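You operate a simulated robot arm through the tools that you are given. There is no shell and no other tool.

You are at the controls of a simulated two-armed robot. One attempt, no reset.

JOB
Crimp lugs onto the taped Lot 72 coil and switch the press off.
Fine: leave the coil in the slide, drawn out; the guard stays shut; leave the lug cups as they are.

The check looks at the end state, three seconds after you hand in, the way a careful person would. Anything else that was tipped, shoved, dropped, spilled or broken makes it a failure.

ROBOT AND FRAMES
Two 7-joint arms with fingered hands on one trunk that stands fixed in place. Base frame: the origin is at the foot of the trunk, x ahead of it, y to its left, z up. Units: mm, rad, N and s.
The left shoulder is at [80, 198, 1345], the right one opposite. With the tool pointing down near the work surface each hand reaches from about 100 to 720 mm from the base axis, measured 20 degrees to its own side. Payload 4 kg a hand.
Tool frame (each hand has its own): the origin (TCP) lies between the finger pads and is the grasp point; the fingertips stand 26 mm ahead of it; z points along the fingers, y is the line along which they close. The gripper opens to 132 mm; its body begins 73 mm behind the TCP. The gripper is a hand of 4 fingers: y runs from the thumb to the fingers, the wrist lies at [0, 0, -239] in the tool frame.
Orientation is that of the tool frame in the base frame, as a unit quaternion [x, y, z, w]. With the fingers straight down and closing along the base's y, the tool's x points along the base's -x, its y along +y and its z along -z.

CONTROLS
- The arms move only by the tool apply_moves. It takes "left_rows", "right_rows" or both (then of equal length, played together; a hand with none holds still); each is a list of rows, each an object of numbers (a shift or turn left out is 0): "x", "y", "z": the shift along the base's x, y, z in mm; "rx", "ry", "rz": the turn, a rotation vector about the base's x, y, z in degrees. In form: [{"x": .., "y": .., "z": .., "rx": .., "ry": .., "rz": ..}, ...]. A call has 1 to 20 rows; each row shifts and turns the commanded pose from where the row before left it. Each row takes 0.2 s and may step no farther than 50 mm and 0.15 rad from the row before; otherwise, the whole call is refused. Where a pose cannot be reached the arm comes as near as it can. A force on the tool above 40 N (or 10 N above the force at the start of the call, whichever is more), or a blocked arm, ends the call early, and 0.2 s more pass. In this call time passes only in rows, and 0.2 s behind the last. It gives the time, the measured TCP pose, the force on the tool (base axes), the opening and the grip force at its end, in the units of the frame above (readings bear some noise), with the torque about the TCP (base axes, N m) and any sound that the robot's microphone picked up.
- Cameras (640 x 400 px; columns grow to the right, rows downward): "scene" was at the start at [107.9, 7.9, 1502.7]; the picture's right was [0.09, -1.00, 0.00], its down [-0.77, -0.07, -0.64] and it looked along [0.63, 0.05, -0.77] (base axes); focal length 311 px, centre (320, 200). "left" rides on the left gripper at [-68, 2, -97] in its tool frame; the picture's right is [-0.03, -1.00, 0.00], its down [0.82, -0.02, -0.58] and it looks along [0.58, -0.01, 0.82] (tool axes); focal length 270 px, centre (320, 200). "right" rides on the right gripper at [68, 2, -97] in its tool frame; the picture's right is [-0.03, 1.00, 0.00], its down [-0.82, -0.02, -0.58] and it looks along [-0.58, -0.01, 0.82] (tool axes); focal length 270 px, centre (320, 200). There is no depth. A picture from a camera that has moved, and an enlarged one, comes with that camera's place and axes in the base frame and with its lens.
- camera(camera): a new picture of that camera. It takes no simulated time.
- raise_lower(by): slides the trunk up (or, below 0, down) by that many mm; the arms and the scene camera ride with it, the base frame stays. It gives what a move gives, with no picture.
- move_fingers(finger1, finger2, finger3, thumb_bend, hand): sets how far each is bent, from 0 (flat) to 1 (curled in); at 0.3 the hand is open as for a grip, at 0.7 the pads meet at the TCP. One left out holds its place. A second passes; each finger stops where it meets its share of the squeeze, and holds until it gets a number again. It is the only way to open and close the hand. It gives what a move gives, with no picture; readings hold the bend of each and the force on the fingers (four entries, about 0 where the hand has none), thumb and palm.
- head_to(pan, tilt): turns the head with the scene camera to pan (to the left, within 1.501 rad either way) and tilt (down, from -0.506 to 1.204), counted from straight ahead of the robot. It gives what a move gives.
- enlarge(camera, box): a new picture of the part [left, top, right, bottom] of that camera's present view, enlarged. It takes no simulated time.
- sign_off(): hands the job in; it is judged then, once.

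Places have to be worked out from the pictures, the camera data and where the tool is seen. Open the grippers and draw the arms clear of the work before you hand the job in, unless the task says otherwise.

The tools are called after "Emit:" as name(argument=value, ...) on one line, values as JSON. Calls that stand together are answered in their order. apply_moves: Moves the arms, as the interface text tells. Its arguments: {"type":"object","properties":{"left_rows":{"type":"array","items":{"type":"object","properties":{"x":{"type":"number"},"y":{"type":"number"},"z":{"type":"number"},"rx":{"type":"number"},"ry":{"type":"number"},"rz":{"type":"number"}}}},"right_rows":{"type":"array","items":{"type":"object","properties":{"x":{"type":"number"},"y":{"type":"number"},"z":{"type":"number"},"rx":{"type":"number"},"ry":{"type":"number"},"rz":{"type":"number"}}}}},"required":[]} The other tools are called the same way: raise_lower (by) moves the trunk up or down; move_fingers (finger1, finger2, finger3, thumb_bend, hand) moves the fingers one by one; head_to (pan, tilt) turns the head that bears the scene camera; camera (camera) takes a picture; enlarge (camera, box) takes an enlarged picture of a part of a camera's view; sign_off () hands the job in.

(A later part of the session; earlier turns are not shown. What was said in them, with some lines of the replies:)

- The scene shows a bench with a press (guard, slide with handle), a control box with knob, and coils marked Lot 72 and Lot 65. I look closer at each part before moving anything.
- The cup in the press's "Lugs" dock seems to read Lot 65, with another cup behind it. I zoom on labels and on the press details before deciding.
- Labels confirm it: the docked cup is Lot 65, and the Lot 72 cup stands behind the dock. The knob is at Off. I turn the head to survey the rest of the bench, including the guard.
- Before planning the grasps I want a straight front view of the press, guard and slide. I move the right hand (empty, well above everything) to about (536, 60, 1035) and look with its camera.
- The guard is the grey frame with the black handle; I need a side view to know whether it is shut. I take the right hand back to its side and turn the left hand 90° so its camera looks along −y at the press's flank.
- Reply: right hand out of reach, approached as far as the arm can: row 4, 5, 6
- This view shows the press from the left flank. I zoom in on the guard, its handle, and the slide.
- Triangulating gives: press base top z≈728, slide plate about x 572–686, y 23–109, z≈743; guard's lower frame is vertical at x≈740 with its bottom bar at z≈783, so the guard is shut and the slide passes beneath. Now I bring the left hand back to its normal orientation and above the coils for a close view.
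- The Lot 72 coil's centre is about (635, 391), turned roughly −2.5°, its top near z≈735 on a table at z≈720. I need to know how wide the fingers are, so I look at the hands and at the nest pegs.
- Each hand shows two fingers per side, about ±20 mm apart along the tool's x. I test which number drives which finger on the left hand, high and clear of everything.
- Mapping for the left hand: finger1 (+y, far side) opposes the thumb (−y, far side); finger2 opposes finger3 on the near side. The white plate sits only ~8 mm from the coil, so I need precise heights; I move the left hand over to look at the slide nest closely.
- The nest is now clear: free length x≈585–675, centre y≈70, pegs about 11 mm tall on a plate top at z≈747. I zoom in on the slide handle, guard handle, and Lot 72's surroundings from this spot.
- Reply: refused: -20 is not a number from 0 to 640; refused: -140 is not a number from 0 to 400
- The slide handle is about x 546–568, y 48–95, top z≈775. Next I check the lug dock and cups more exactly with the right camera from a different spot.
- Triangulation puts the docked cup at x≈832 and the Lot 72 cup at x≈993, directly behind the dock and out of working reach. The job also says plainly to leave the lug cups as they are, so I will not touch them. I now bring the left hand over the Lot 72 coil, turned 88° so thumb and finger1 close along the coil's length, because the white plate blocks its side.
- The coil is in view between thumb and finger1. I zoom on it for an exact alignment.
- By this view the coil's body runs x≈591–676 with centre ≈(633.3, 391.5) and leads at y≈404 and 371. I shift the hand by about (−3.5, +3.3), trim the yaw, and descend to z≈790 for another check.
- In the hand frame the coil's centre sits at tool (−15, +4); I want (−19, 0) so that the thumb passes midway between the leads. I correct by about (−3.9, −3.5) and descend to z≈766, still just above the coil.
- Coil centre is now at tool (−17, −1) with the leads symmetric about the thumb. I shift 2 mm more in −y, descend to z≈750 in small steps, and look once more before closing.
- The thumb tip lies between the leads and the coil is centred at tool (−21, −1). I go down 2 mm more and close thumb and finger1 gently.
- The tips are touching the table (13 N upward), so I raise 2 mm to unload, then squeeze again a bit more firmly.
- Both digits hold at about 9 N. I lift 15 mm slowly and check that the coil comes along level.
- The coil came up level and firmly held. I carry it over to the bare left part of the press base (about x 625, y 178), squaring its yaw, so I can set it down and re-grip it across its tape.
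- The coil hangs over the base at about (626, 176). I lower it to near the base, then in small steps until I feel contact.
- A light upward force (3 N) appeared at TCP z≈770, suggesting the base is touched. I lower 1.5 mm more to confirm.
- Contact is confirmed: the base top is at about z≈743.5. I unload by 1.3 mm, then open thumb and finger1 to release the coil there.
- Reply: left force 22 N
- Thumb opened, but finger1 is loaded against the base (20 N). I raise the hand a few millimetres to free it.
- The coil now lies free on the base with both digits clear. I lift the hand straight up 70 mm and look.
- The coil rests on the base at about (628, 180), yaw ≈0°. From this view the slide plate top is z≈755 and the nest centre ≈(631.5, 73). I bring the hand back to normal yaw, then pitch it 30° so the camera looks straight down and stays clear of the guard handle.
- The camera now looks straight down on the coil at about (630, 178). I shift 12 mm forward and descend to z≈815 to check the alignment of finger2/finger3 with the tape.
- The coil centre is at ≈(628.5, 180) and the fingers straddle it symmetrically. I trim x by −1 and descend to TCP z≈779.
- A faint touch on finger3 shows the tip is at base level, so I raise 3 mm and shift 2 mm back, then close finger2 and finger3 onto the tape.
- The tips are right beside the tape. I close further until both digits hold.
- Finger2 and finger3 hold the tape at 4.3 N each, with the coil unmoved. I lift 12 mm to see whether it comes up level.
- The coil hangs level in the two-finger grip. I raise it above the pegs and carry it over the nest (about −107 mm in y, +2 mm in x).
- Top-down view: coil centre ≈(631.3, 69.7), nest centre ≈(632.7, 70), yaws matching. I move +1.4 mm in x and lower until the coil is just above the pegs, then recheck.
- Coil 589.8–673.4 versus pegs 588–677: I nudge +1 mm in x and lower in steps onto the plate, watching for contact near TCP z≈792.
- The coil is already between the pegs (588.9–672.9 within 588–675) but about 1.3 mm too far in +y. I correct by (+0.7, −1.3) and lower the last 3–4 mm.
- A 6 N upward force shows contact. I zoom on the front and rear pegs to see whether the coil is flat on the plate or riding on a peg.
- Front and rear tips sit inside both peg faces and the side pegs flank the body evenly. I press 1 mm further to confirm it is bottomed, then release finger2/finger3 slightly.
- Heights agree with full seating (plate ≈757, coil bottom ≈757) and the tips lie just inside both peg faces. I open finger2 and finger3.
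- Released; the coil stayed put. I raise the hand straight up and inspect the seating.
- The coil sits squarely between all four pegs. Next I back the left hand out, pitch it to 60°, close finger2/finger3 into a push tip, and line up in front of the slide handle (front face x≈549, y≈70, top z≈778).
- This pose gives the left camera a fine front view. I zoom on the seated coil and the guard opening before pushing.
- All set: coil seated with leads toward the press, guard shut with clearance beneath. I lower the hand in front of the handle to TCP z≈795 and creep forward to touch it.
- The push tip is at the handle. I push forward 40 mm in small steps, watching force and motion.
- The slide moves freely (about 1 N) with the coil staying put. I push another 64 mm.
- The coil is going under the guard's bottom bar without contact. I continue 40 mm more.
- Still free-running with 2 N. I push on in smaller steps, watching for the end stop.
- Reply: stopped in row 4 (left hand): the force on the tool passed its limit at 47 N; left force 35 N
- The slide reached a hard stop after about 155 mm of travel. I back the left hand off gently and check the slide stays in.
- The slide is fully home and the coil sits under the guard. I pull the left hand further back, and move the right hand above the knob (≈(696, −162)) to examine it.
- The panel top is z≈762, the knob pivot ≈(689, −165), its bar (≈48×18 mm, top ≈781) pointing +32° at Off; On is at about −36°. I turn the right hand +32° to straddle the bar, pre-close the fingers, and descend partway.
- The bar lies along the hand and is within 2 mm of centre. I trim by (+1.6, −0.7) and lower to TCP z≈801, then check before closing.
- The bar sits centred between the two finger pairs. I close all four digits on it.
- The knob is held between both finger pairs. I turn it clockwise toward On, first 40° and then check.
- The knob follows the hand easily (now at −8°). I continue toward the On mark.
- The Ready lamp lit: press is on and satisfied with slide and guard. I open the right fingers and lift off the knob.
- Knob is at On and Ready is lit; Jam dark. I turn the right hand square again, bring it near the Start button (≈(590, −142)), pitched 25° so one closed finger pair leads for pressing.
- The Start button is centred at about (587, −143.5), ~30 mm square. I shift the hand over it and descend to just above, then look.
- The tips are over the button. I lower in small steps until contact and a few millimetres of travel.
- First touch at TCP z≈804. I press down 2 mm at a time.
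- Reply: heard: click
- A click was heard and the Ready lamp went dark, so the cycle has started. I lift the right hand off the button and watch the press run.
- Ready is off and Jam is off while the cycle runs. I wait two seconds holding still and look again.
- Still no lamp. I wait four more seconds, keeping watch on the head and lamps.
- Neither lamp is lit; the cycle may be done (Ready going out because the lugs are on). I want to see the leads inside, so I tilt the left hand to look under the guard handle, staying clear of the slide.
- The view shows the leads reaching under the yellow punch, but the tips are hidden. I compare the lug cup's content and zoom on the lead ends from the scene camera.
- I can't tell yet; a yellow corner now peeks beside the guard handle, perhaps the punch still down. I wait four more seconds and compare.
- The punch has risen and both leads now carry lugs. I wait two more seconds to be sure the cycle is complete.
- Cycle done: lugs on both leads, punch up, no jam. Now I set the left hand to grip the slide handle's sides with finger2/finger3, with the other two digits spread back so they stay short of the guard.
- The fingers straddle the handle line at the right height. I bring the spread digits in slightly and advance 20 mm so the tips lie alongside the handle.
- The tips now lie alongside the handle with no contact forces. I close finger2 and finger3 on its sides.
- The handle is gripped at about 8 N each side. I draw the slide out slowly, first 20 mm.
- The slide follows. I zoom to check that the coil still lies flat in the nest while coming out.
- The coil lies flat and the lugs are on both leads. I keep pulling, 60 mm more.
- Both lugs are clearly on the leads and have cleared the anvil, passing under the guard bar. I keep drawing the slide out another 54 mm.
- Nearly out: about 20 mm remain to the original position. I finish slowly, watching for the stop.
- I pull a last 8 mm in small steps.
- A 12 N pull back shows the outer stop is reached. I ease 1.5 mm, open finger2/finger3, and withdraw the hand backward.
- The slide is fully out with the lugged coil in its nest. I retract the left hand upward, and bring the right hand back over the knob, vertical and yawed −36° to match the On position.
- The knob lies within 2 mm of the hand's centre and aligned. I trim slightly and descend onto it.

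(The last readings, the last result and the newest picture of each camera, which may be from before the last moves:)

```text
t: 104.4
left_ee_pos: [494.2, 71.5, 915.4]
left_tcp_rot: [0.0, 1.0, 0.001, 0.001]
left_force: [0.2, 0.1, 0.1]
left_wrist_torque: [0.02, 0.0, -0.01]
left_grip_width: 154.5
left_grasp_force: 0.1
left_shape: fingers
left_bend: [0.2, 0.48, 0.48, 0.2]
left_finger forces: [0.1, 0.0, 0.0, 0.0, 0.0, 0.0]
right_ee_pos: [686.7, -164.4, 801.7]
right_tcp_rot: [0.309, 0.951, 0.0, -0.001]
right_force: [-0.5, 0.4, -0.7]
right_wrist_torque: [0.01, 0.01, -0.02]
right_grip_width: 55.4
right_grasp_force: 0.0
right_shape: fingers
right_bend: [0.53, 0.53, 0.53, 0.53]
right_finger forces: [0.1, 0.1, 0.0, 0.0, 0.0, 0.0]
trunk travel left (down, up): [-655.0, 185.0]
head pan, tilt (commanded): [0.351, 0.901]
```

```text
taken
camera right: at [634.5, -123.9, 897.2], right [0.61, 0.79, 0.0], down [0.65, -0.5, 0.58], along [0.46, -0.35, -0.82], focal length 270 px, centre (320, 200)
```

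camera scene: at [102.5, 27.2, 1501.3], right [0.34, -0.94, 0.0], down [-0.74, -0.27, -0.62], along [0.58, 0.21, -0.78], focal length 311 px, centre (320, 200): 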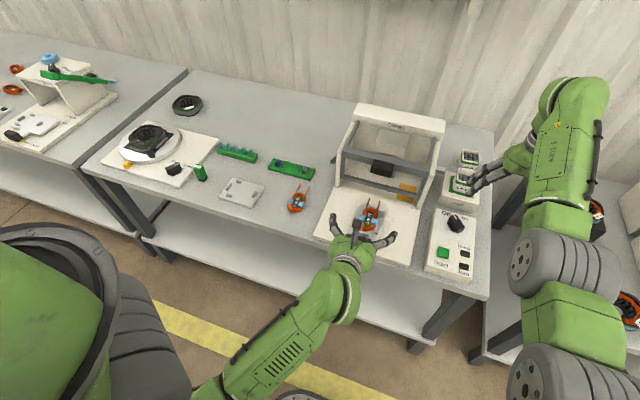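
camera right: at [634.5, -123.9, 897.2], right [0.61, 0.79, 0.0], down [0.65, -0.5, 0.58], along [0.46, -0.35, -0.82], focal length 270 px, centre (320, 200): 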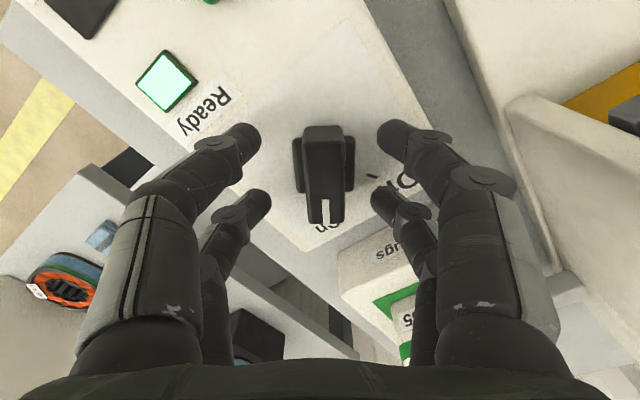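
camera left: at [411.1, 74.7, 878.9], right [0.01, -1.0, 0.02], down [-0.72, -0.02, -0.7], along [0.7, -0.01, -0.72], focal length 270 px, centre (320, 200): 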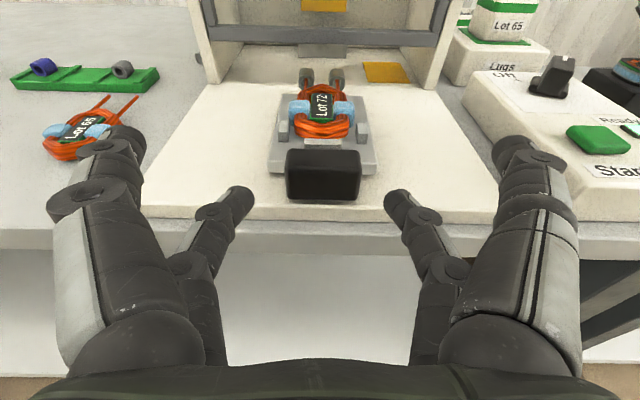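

The bar is about 2 mm off-centre toward one finger pair. I shift by (+1.2, +1.6) and close the fingers.

Emit:
apply_moves(right_rows=[{"x": 1.2, "y": 1.6}])

Emit:
move_fingers(hand="right", finger1=0.67, finger2=0.67, finger3=0.67, thumb_bend=0.67)

Emit:
camera(camera="right")

```text
t: 104.8
left_ee_pos: [492.7, 71.3, 914.3]
left_tcp_rot: [0.0, 1.0, 0.001, -0.001]
left_force: [-0.2, 0.4, -0.4]
left_wrist_torque: [-0.04, 0.01, -0.03]
left_grip_width: 154.5
left_grasp_force: 0.0
left_shape: fingers
left_bend: [0.2, 0.48, 0.48, 0.2]
left_finger forces: [0.0, 0.0, 0.0, 0.0, 0.1, 0.1]
right_ee_pos: [690.1, -163.5, 801.0]
right_tcp_rot: [0.31, 0.951, 0.0, 0.0]
right_force: [-0.3, -1.3, -0.3]
right_wrist_torque: [0.0, 0.0, 0.01]
right_grip_width: 55.4
right_grasp_force: 0.1
right_shape: fingers
right_bend: [0.53, 0.53, 0.53, 0.53]
right_finger forces: [0.1, 0.0, 0.0, 0.0, 0.0, 0.1]
trunk travel left (down, up): [-655.0, 185.0]
head pan, tilt (commanded): [0.351, 0.901]
```

```text
t: 105.8
left_ee_pos: [492.8, 70.2, 915.2]
left_tcp_rot: [0.0, 1.0, 0.001, 0.0]
left_force: [0.6, -0.5, -0.1]
left_wrist_torque: [-0.02, -0.03, 0.0]
left_grip_width: 154.4
left_grasp_force: 0.1
left_shape: fingers
left_bend: [0.2, 0.48, 0.48, 0.2]
left_finger forces: [0.0, 0.1, 0.0, 0.1, 0.0, 0.0]
right_ee_pos: [689.2, -163.2, 801.8]
right_tcp_rot: [0.309, 0.951, 0.0, -0.001]
right_force: [-0.7, 0.2, -1.8]
right_wrist_torque: [-0.01, 0.04, 0.01]
right_grip_width: 17.7
right_grasp_force: 3.3
right_shape: fingers
right_bend: [0.65, 0.64, 0.65, 0.66]
right_finger forces: [1.7, 2.0, 1.4, 0.0, 2.4, 0.0]
trunk travel left (down, up): [-655.0, 185.0]
head pan, tilt (commanded): [0.351, 0.901]
```

```text
taken
camera right: at [636.1, -122.2, 896.9], right [0.61, 0.79, 0.0], down [0.65, -0.5, 0.58], along [0.46, -0.35, -0.82], focal length 270 px, centre (320, 200)
```

right: 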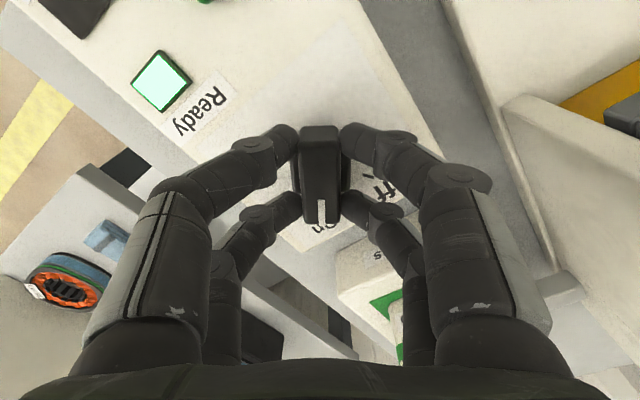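

The knob is held evenly. I turn it counter-clockwise back to Off, about 70°.

Emit:
apply_moves(right_rows=[{"rz": 8}, {"rz": 8}, {"rz": 8}, {"rz": 8}, {"rz": 8}, {"rz": 8}, {"rz": 8}, {"rz": 8}, {"rz": 4}])

Emit:
camera(camera="right")

Emit:
enlarge(camera="scene", box=[410, 170, 500, 280])

```text
t: 107.8
left_ee_pos: [491.3, 69.6, 914.6]
left_tcp_rot: [0.0, 1.0, 0.001, 0.0]
left_force: [0.1, 0.2, -0.1]
left_wrist_torque: [0.0, 0.01, 0.0]
left_grip_width: 154.3
left_grasp_force: 0.1
left_shape: fingers
left_bend: [0.2, 0.48, 0.48, 0.2]
left_finger forces: [0.0, 0.0, 0.0, 0.0, 0.0, 0.0]
right_ee_pos: [691.0, -165.8, 801.4]
right_tcp_rot: [-0.277, 0.961, 0.0, 0.001]
right_force: [-3.0, -5.8, -0.4]
right_wrist_torque: [-0.14, 0.06, 0.02]
right_grip_width: 17.9
right_grasp_force: 4.7
right_shape: fingers
right_bend: [0.65, 0.65, 0.64, 0.66]
right_finger forces: [1.2, 1.4, 2.4, 0.0, 3.9, 0.1]
trunk travel left (down, up): [-655.0, 185.0]
head pan, tilt (commanded): [0.351, 0.901]
```

```text
taken
camera right: at [632.2, -200.3, 897.0], right [-0.51, 0.86, 0.0], down [0.7, 0.42, 0.58], along [0.5, 0.29, -0.82], focal length 270 px, centre (320, 200)
```

right: 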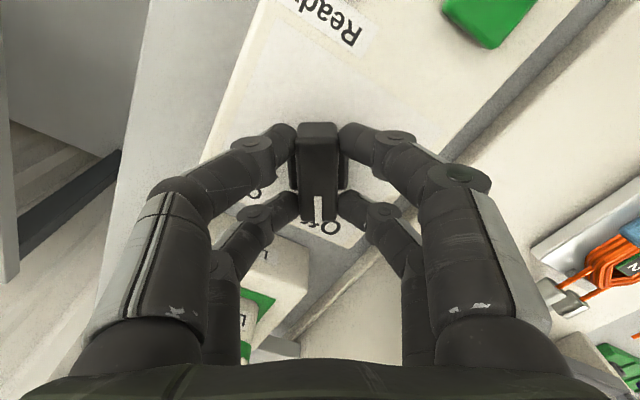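

```text
3.64 times, centred on (455, 225) of scene
camera zoom: at [101.9, 26.0, 1501.4], right [0.34, -0.94, 0.0], down [-0.74, -0.27, -0.62], along [0.58, 0.21, -0.78], focal length 1130 px, centre (-171, 109)
```

zoom: 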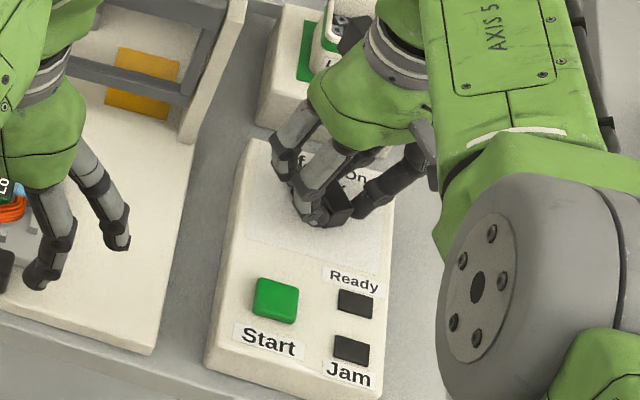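

Ready is dark again and the bar is back at +32° (Off). I open the fingers, lift off, and inspect the knob.

Emit:
move_fingers(hand="right", finger1=0.53, finger2=0.53, finger3=0.53, thumb_bend=0.53)

Emit:
apply_moves(right_rows=[{"z": 15}, {"z": 30}, {"z": 35}])

Emit:
enlarge(camera="right", box=[220, 60, 420, 200])

Emit:
camera(camera="scene")

```text
t: 108.8
left_ee_pos: [493.4, 71.6, 913.1]
left_tcp_rot: [0.0, 1.0, 0.001, 0.0]
left_force: [-0.4, 0.5, 0.2]
left_wrist_torque: [-0.01, -0.02, 0.01]
left_grip_width: 154.1
left_grasp_force: 0.0
left_shape: fingers
left_bend: [0.2, 0.48, 0.48, 0.2]
left_finger forces: [0.0, 0.0, 0.1, 0.1, 0.1, 0.0]
right_ee_pos: [689.8, -164.0, 800.9]
right_tcp_rot: [-0.276, 0.961, 0.0, 0.0]
right_force: [-1.1, 0.3, 0.3]
right_wrist_torque: [-0.01, 0.02, -0.02]
right_grip_width: 55.4
right_grasp_force: 0.0
right_shape: fingers
right_bend: [0.53, 0.53, 0.53, 0.53]
right_finger forces: [0.0, 0.0, 0.1, 0.1, 0.0, 0.0]
trunk travel left (down, up): [-655.0, 185.0]
head pan, tilt (commanded): [0.351, 0.901]
```

```text
t: 109.6
left_ee_pos: [492.7, 70.9, 914.6]
left_tcp_rot: [0.0, 1.0, 0.001, 0.0]
left_force: [0.2, 0.0, 0.5]
left_wrist_torque: [-0.01, 0.01, 0.03]
left_grip_width: 154.6
left_grasp_force: 0.1
left_shape: fingers
left_bend: [0.2, 0.48, 0.48, 0.2]
left_finger forces: [0.0, 0.1, 0.0, 0.1, 0.1, 0.0]
right_ee_pos: [688.9, -163.6, 885.0]
right_tcp_rot: [-0.276, 0.961, 0.0, 0.0]
right_force: [-0.3, -0.1, -0.2]
right_wrist_torque: [0.0, -0.05, 0.02]
right_grip_width: 55.4
right_grasp_force: 0.0
right_shape: fingers
right_bend: [0.53, 0.53, 0.53, 0.53]
right_finger forces: [0.0, 0.0, 0.1, 0.0, 0.1, 0.1]
trunk travel left (down, up): [-655.0, 185.0]
head pan, tilt (commanded): [0.351, 0.901]
```

```text
2.86 times, centred on (320, 130) of right
camera zoom: at [631.9, -199.9, 979.0], right [-0.51, 0.86, 0.0], down [0.7, 0.41, 0.58], along [0.5, 0.29, -0.82], focal length 772 px, centre (320, 400)
```

zoom: 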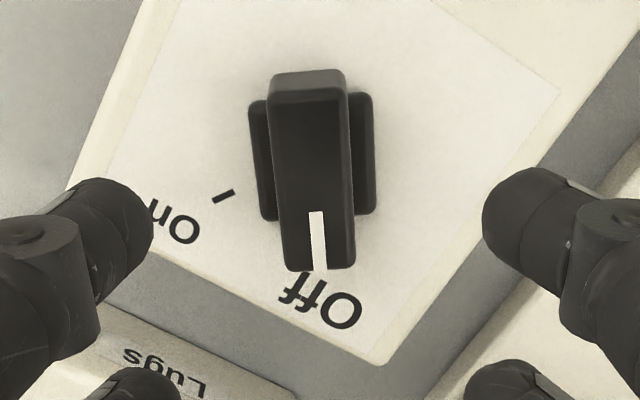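

```text
taken
camera scene: at [101.8, 27.3, 1501.3], right [0.34, -0.94, 0.0], down [-0.74, -0.27, -0.62], along [0.58, 0.21, -0.78], focal length 311 px, centre (320, 200)
```

scene: 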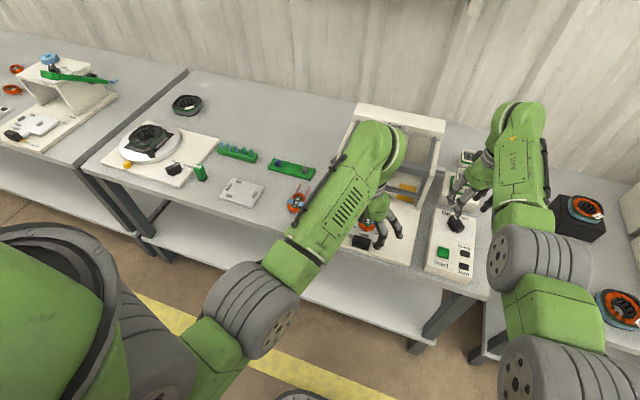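

The knob points to Off and the lamps are dark. I raise both hands, open them, and move them back to clear positions.

Emit:
apply_moves(left_rows=[{"z": 40}, {"z": 40}, {"z": 40}, {"z": 35}, {"y": 35}, {"y": 40}, {"y": 40, "x": 15}, {"y": 40, "x": 20}, {"y": 40, "x": 20}, {"y": 20, "x": 20}], right_rows=[{"z": 30}, {"z": 30}, {"z": 30}, {"z": 30, "rz": -8}, {"rz": -8, "y": -10}, {"rz": -8, "y": -15}, {"rz": -8, "y": -15}, {"x": -20, "y": -10}, {"x": -20, "y": -5}, {"x": -20}])

Emit:
move_fingers(hand="left", finger1=0.3, finger2=0.3, finger3=0.3, thumb_bend=0.3)

Emit:
move_fingers(hand="right", finger1=0.3, finger2=0.3, finger3=0.3, thumb_bend=0.3)

Emit:
camera(camera="scene")

Emit:
enlarge(camera="scene", box=[310, 90, 500, 280])

```text
t: 111.8
left_ee_pos: [623.3, 271.3, 1037.7]
left_tcp_rot: [0.0, 1.0, -0.001, 0.0]
left_force: [0.4, 0.5, 0.0]
left_wrist_torque: [0.01, 0.02, 0.0]
left_grip_width: 154.5
left_grasp_force: 0.1
left_shape: fingers
left_bend: [0.2, 0.48, 0.48, 0.2]
left_finger forces: [0.1, 0.0, 0.1, 0.0, 0.0, 0.1]
left hand out of reach, approached as far as the arm can: row 2, 3, 4, 5, 6
right_ee_pos: [630.7, -218.6, 1001.4]
right_tcp_rot: [0.0, 1.0, 0.0, 0.0]
right_force: [0.4, -0.4, 1.0]
right_wrist_torque: [0.03, -0.01, 0.01]
right_grip_width: 55.3
right_grasp_force: 0.1
right_shape: fingers
right_bend: [0.53, 0.53, 0.53, 0.53]
right_finger forces: [0.1, 0.1, 0.0, 0.0, 0.0, 0.1]
trunk travel left (down, up): [-655.0, 185.0]
head pan, tilt (commanded): [0.351, 0.901]
```

```text
t: 112.8
left_ee_pos: [624.7, 271.8, 1038.1]
left_tcp_rot: [0.0, 1.0, 0.001, 0.0]
left_force: [0.0, -0.5, -0.1]
left_wrist_torque: [-0.01, -0.04, 0.0]
left_grip_width: 133.7
left_grasp_force: 0.2
left_shape: fingers
left_bend: [0.3, 0.3, 0.3, 0.3]
left_finger forces: [0.0, 0.0, 0.0, 0.0, 0.1, 0.2]
right_ee_pos: [631.0, -218.6, 1001.2]
right_tcp_rot: [0.0, 1.0, 0.001, 0.0]
right_force: [0.4, 0.9, 0.1]
right_wrist_torque: [-0.01, 0.0, 0.0]
right_grip_width: 55.3
right_grasp_force: 0.0
right_shape: fingers
right_bend: [0.53, 0.53, 0.53, 0.53]
right_finger forces: [0.1, 0.0, 0.0, 0.0, 0.0, 0.0]
trunk travel left (down, up): [-655.0, 185.0]
head pan, tilt (commanded): [0.351, 0.901]
```

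```text
t: 113.8
left_ee_pos: [623.3, 270.5, 1038.1]
left_tcp_rot: [0.0, 1.0, 0.001, 0.0]
left_force: [-0.5, 1.1, -0.2]
left_wrist_torque: [0.01, -0.01, 0.0]
left_grip_width: 133.4
left_grasp_force: 0.0
left_shape: fingers
left_bend: [0.3, 0.3, 0.3, 0.3]
left_finger forces: [0.0, 0.1, 0.0, 0.0, 0.0, 0.0]
right_ee_pos: [631.0, -218.4, 1001.6]
right_tcp_rot: [0.0, 1.0, 0.0, 0.0]
right_force: [0.4, -0.4, 0.6]
right_wrist_torque: [0.04, -0.01, -0.02]
right_grip_width: 132.4
right_grasp_force: 0.1
right_shape: fingers
right_bend: [0.3, 0.3, 0.3, 0.3]
right_finger forces: [0.0, 0.0, 0.1, 0.0, 0.0, 0.0]
trunk travel left (down, up): [-655.0, 185.0]
head pan, tilt (commanded): [0.351, 0.901]
```

```text
taken
camera scene: at [102.5, 27.2, 1501.3], right [0.34, -0.94, 0.0], down [-0.74, -0.27, -0.62], along [0.58, 0.21, -0.78], focal length 311 px, centre (320, 200)
```

scene: 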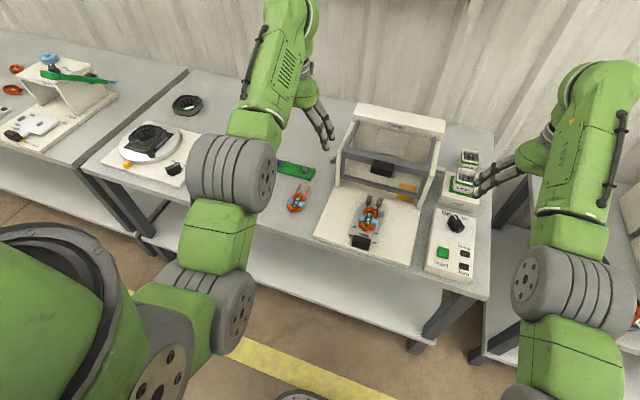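

```text
2.11 times, centred on (405, 185) of scene
camera zoom: at [102.5, 27.2, 1501.3], right [0.34, -0.94, 0.0], down [-0.74, -0.27, -0.62], along [0.58, 0.21, -0.78], focal length 654 px, centre (141, 232)
```

zoom: 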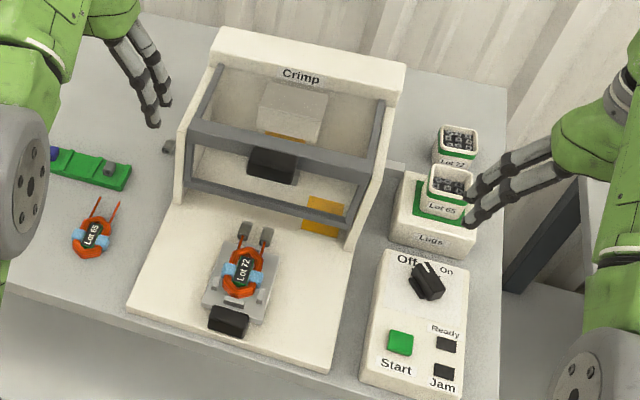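

Everything looks in place. A last close look at the coil, knob and neighbours before handing in.

Emit:
enlarge(camera="scene", box=[340, 180, 400, 260])

Emit:
enlarge(camera="scene", box=[420, 200, 490, 285])

Emit:
camera(camera="left")

```text
5.00 times, centred on (370, 220) of scene
camera zoom: at [102.5, 27.2, 1501.3], right [0.34, -0.94, 0.0], down [-0.74, -0.27, -0.62], along [0.58, 0.21, -0.78], focal length 1554 px, centre (70, 100)
```

zoom: 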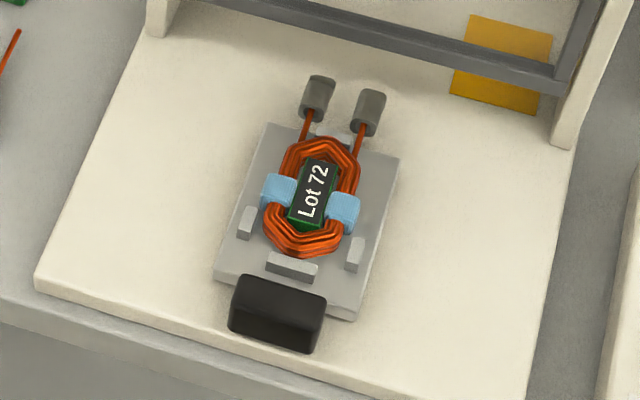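

```text
4.71 times, centred on (455, 242) of scene
camera zoom: at [102.5, 27.2, 1501.3], right [0.34, -0.94, 0.0], down [-0.74, -0.27, -0.62], along [0.58, 0.21, -0.78], focal length 1462 px, centre (-315, 0)
```

zoom: 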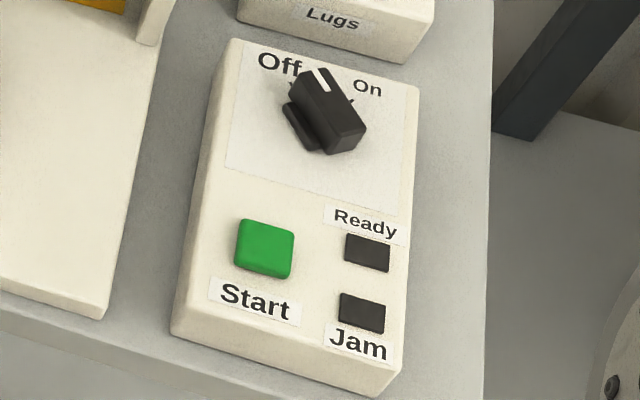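

```text
taken
camera left: at [693.3, 272.6, 1135.0], right [0.03, -1.0, 0.0], down [-0.82, -0.02, 0.58], along [-0.58, -0.01, -0.82], focal length 270 px, centre (320, 200)
```

left: 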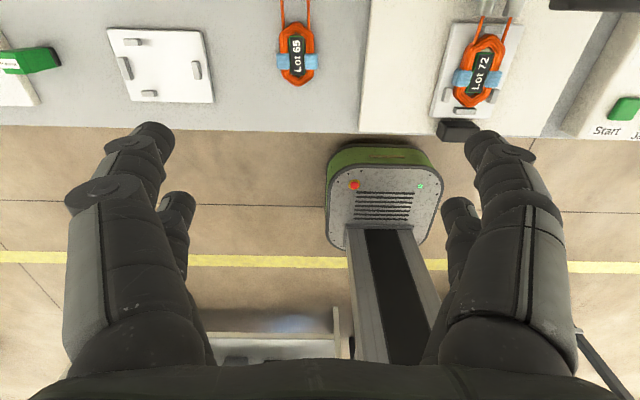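

The Lot 72 coil carries both lugs in the drawn-out slide, the guard is shut, and the knob is at Off with the lamps dark. The cups and the other parts are untouched and both hands are open and clear, so I hand in.

Emit:
sign_off()

```text
The job is handed in.
```

I crimped lugs onto both leads of the taped Lot 72 coil, switched the press off and handed the job in. The lugs came from the Lot 65 cup, because that was the one in the press's dock.

- **Lugs:** The Lot 72 cup stands behind the dock, out of working reach. I took "leave the lug cups as they are" to mean I shouldn't swap them. If the lugs had to match the coil's lot, this coil has the wrong ones.
- **Coil:** It lies flat in the slide, and the slide is drawn out to its stop.
- **Press:** The knob is at Off and both lamps are dark. The Jam lamp never lit, and the guard stayed shut throughout.
- **Coil handling:** The white plate beside the coil left no room to grip it from the side. I set it down briefly on the press base and re-gripped it before placing it in the slide.
- **Everything else:** The Lot 65 coil, the white plate and both cups look as they did at the start. Both hands are open and clear of the work.
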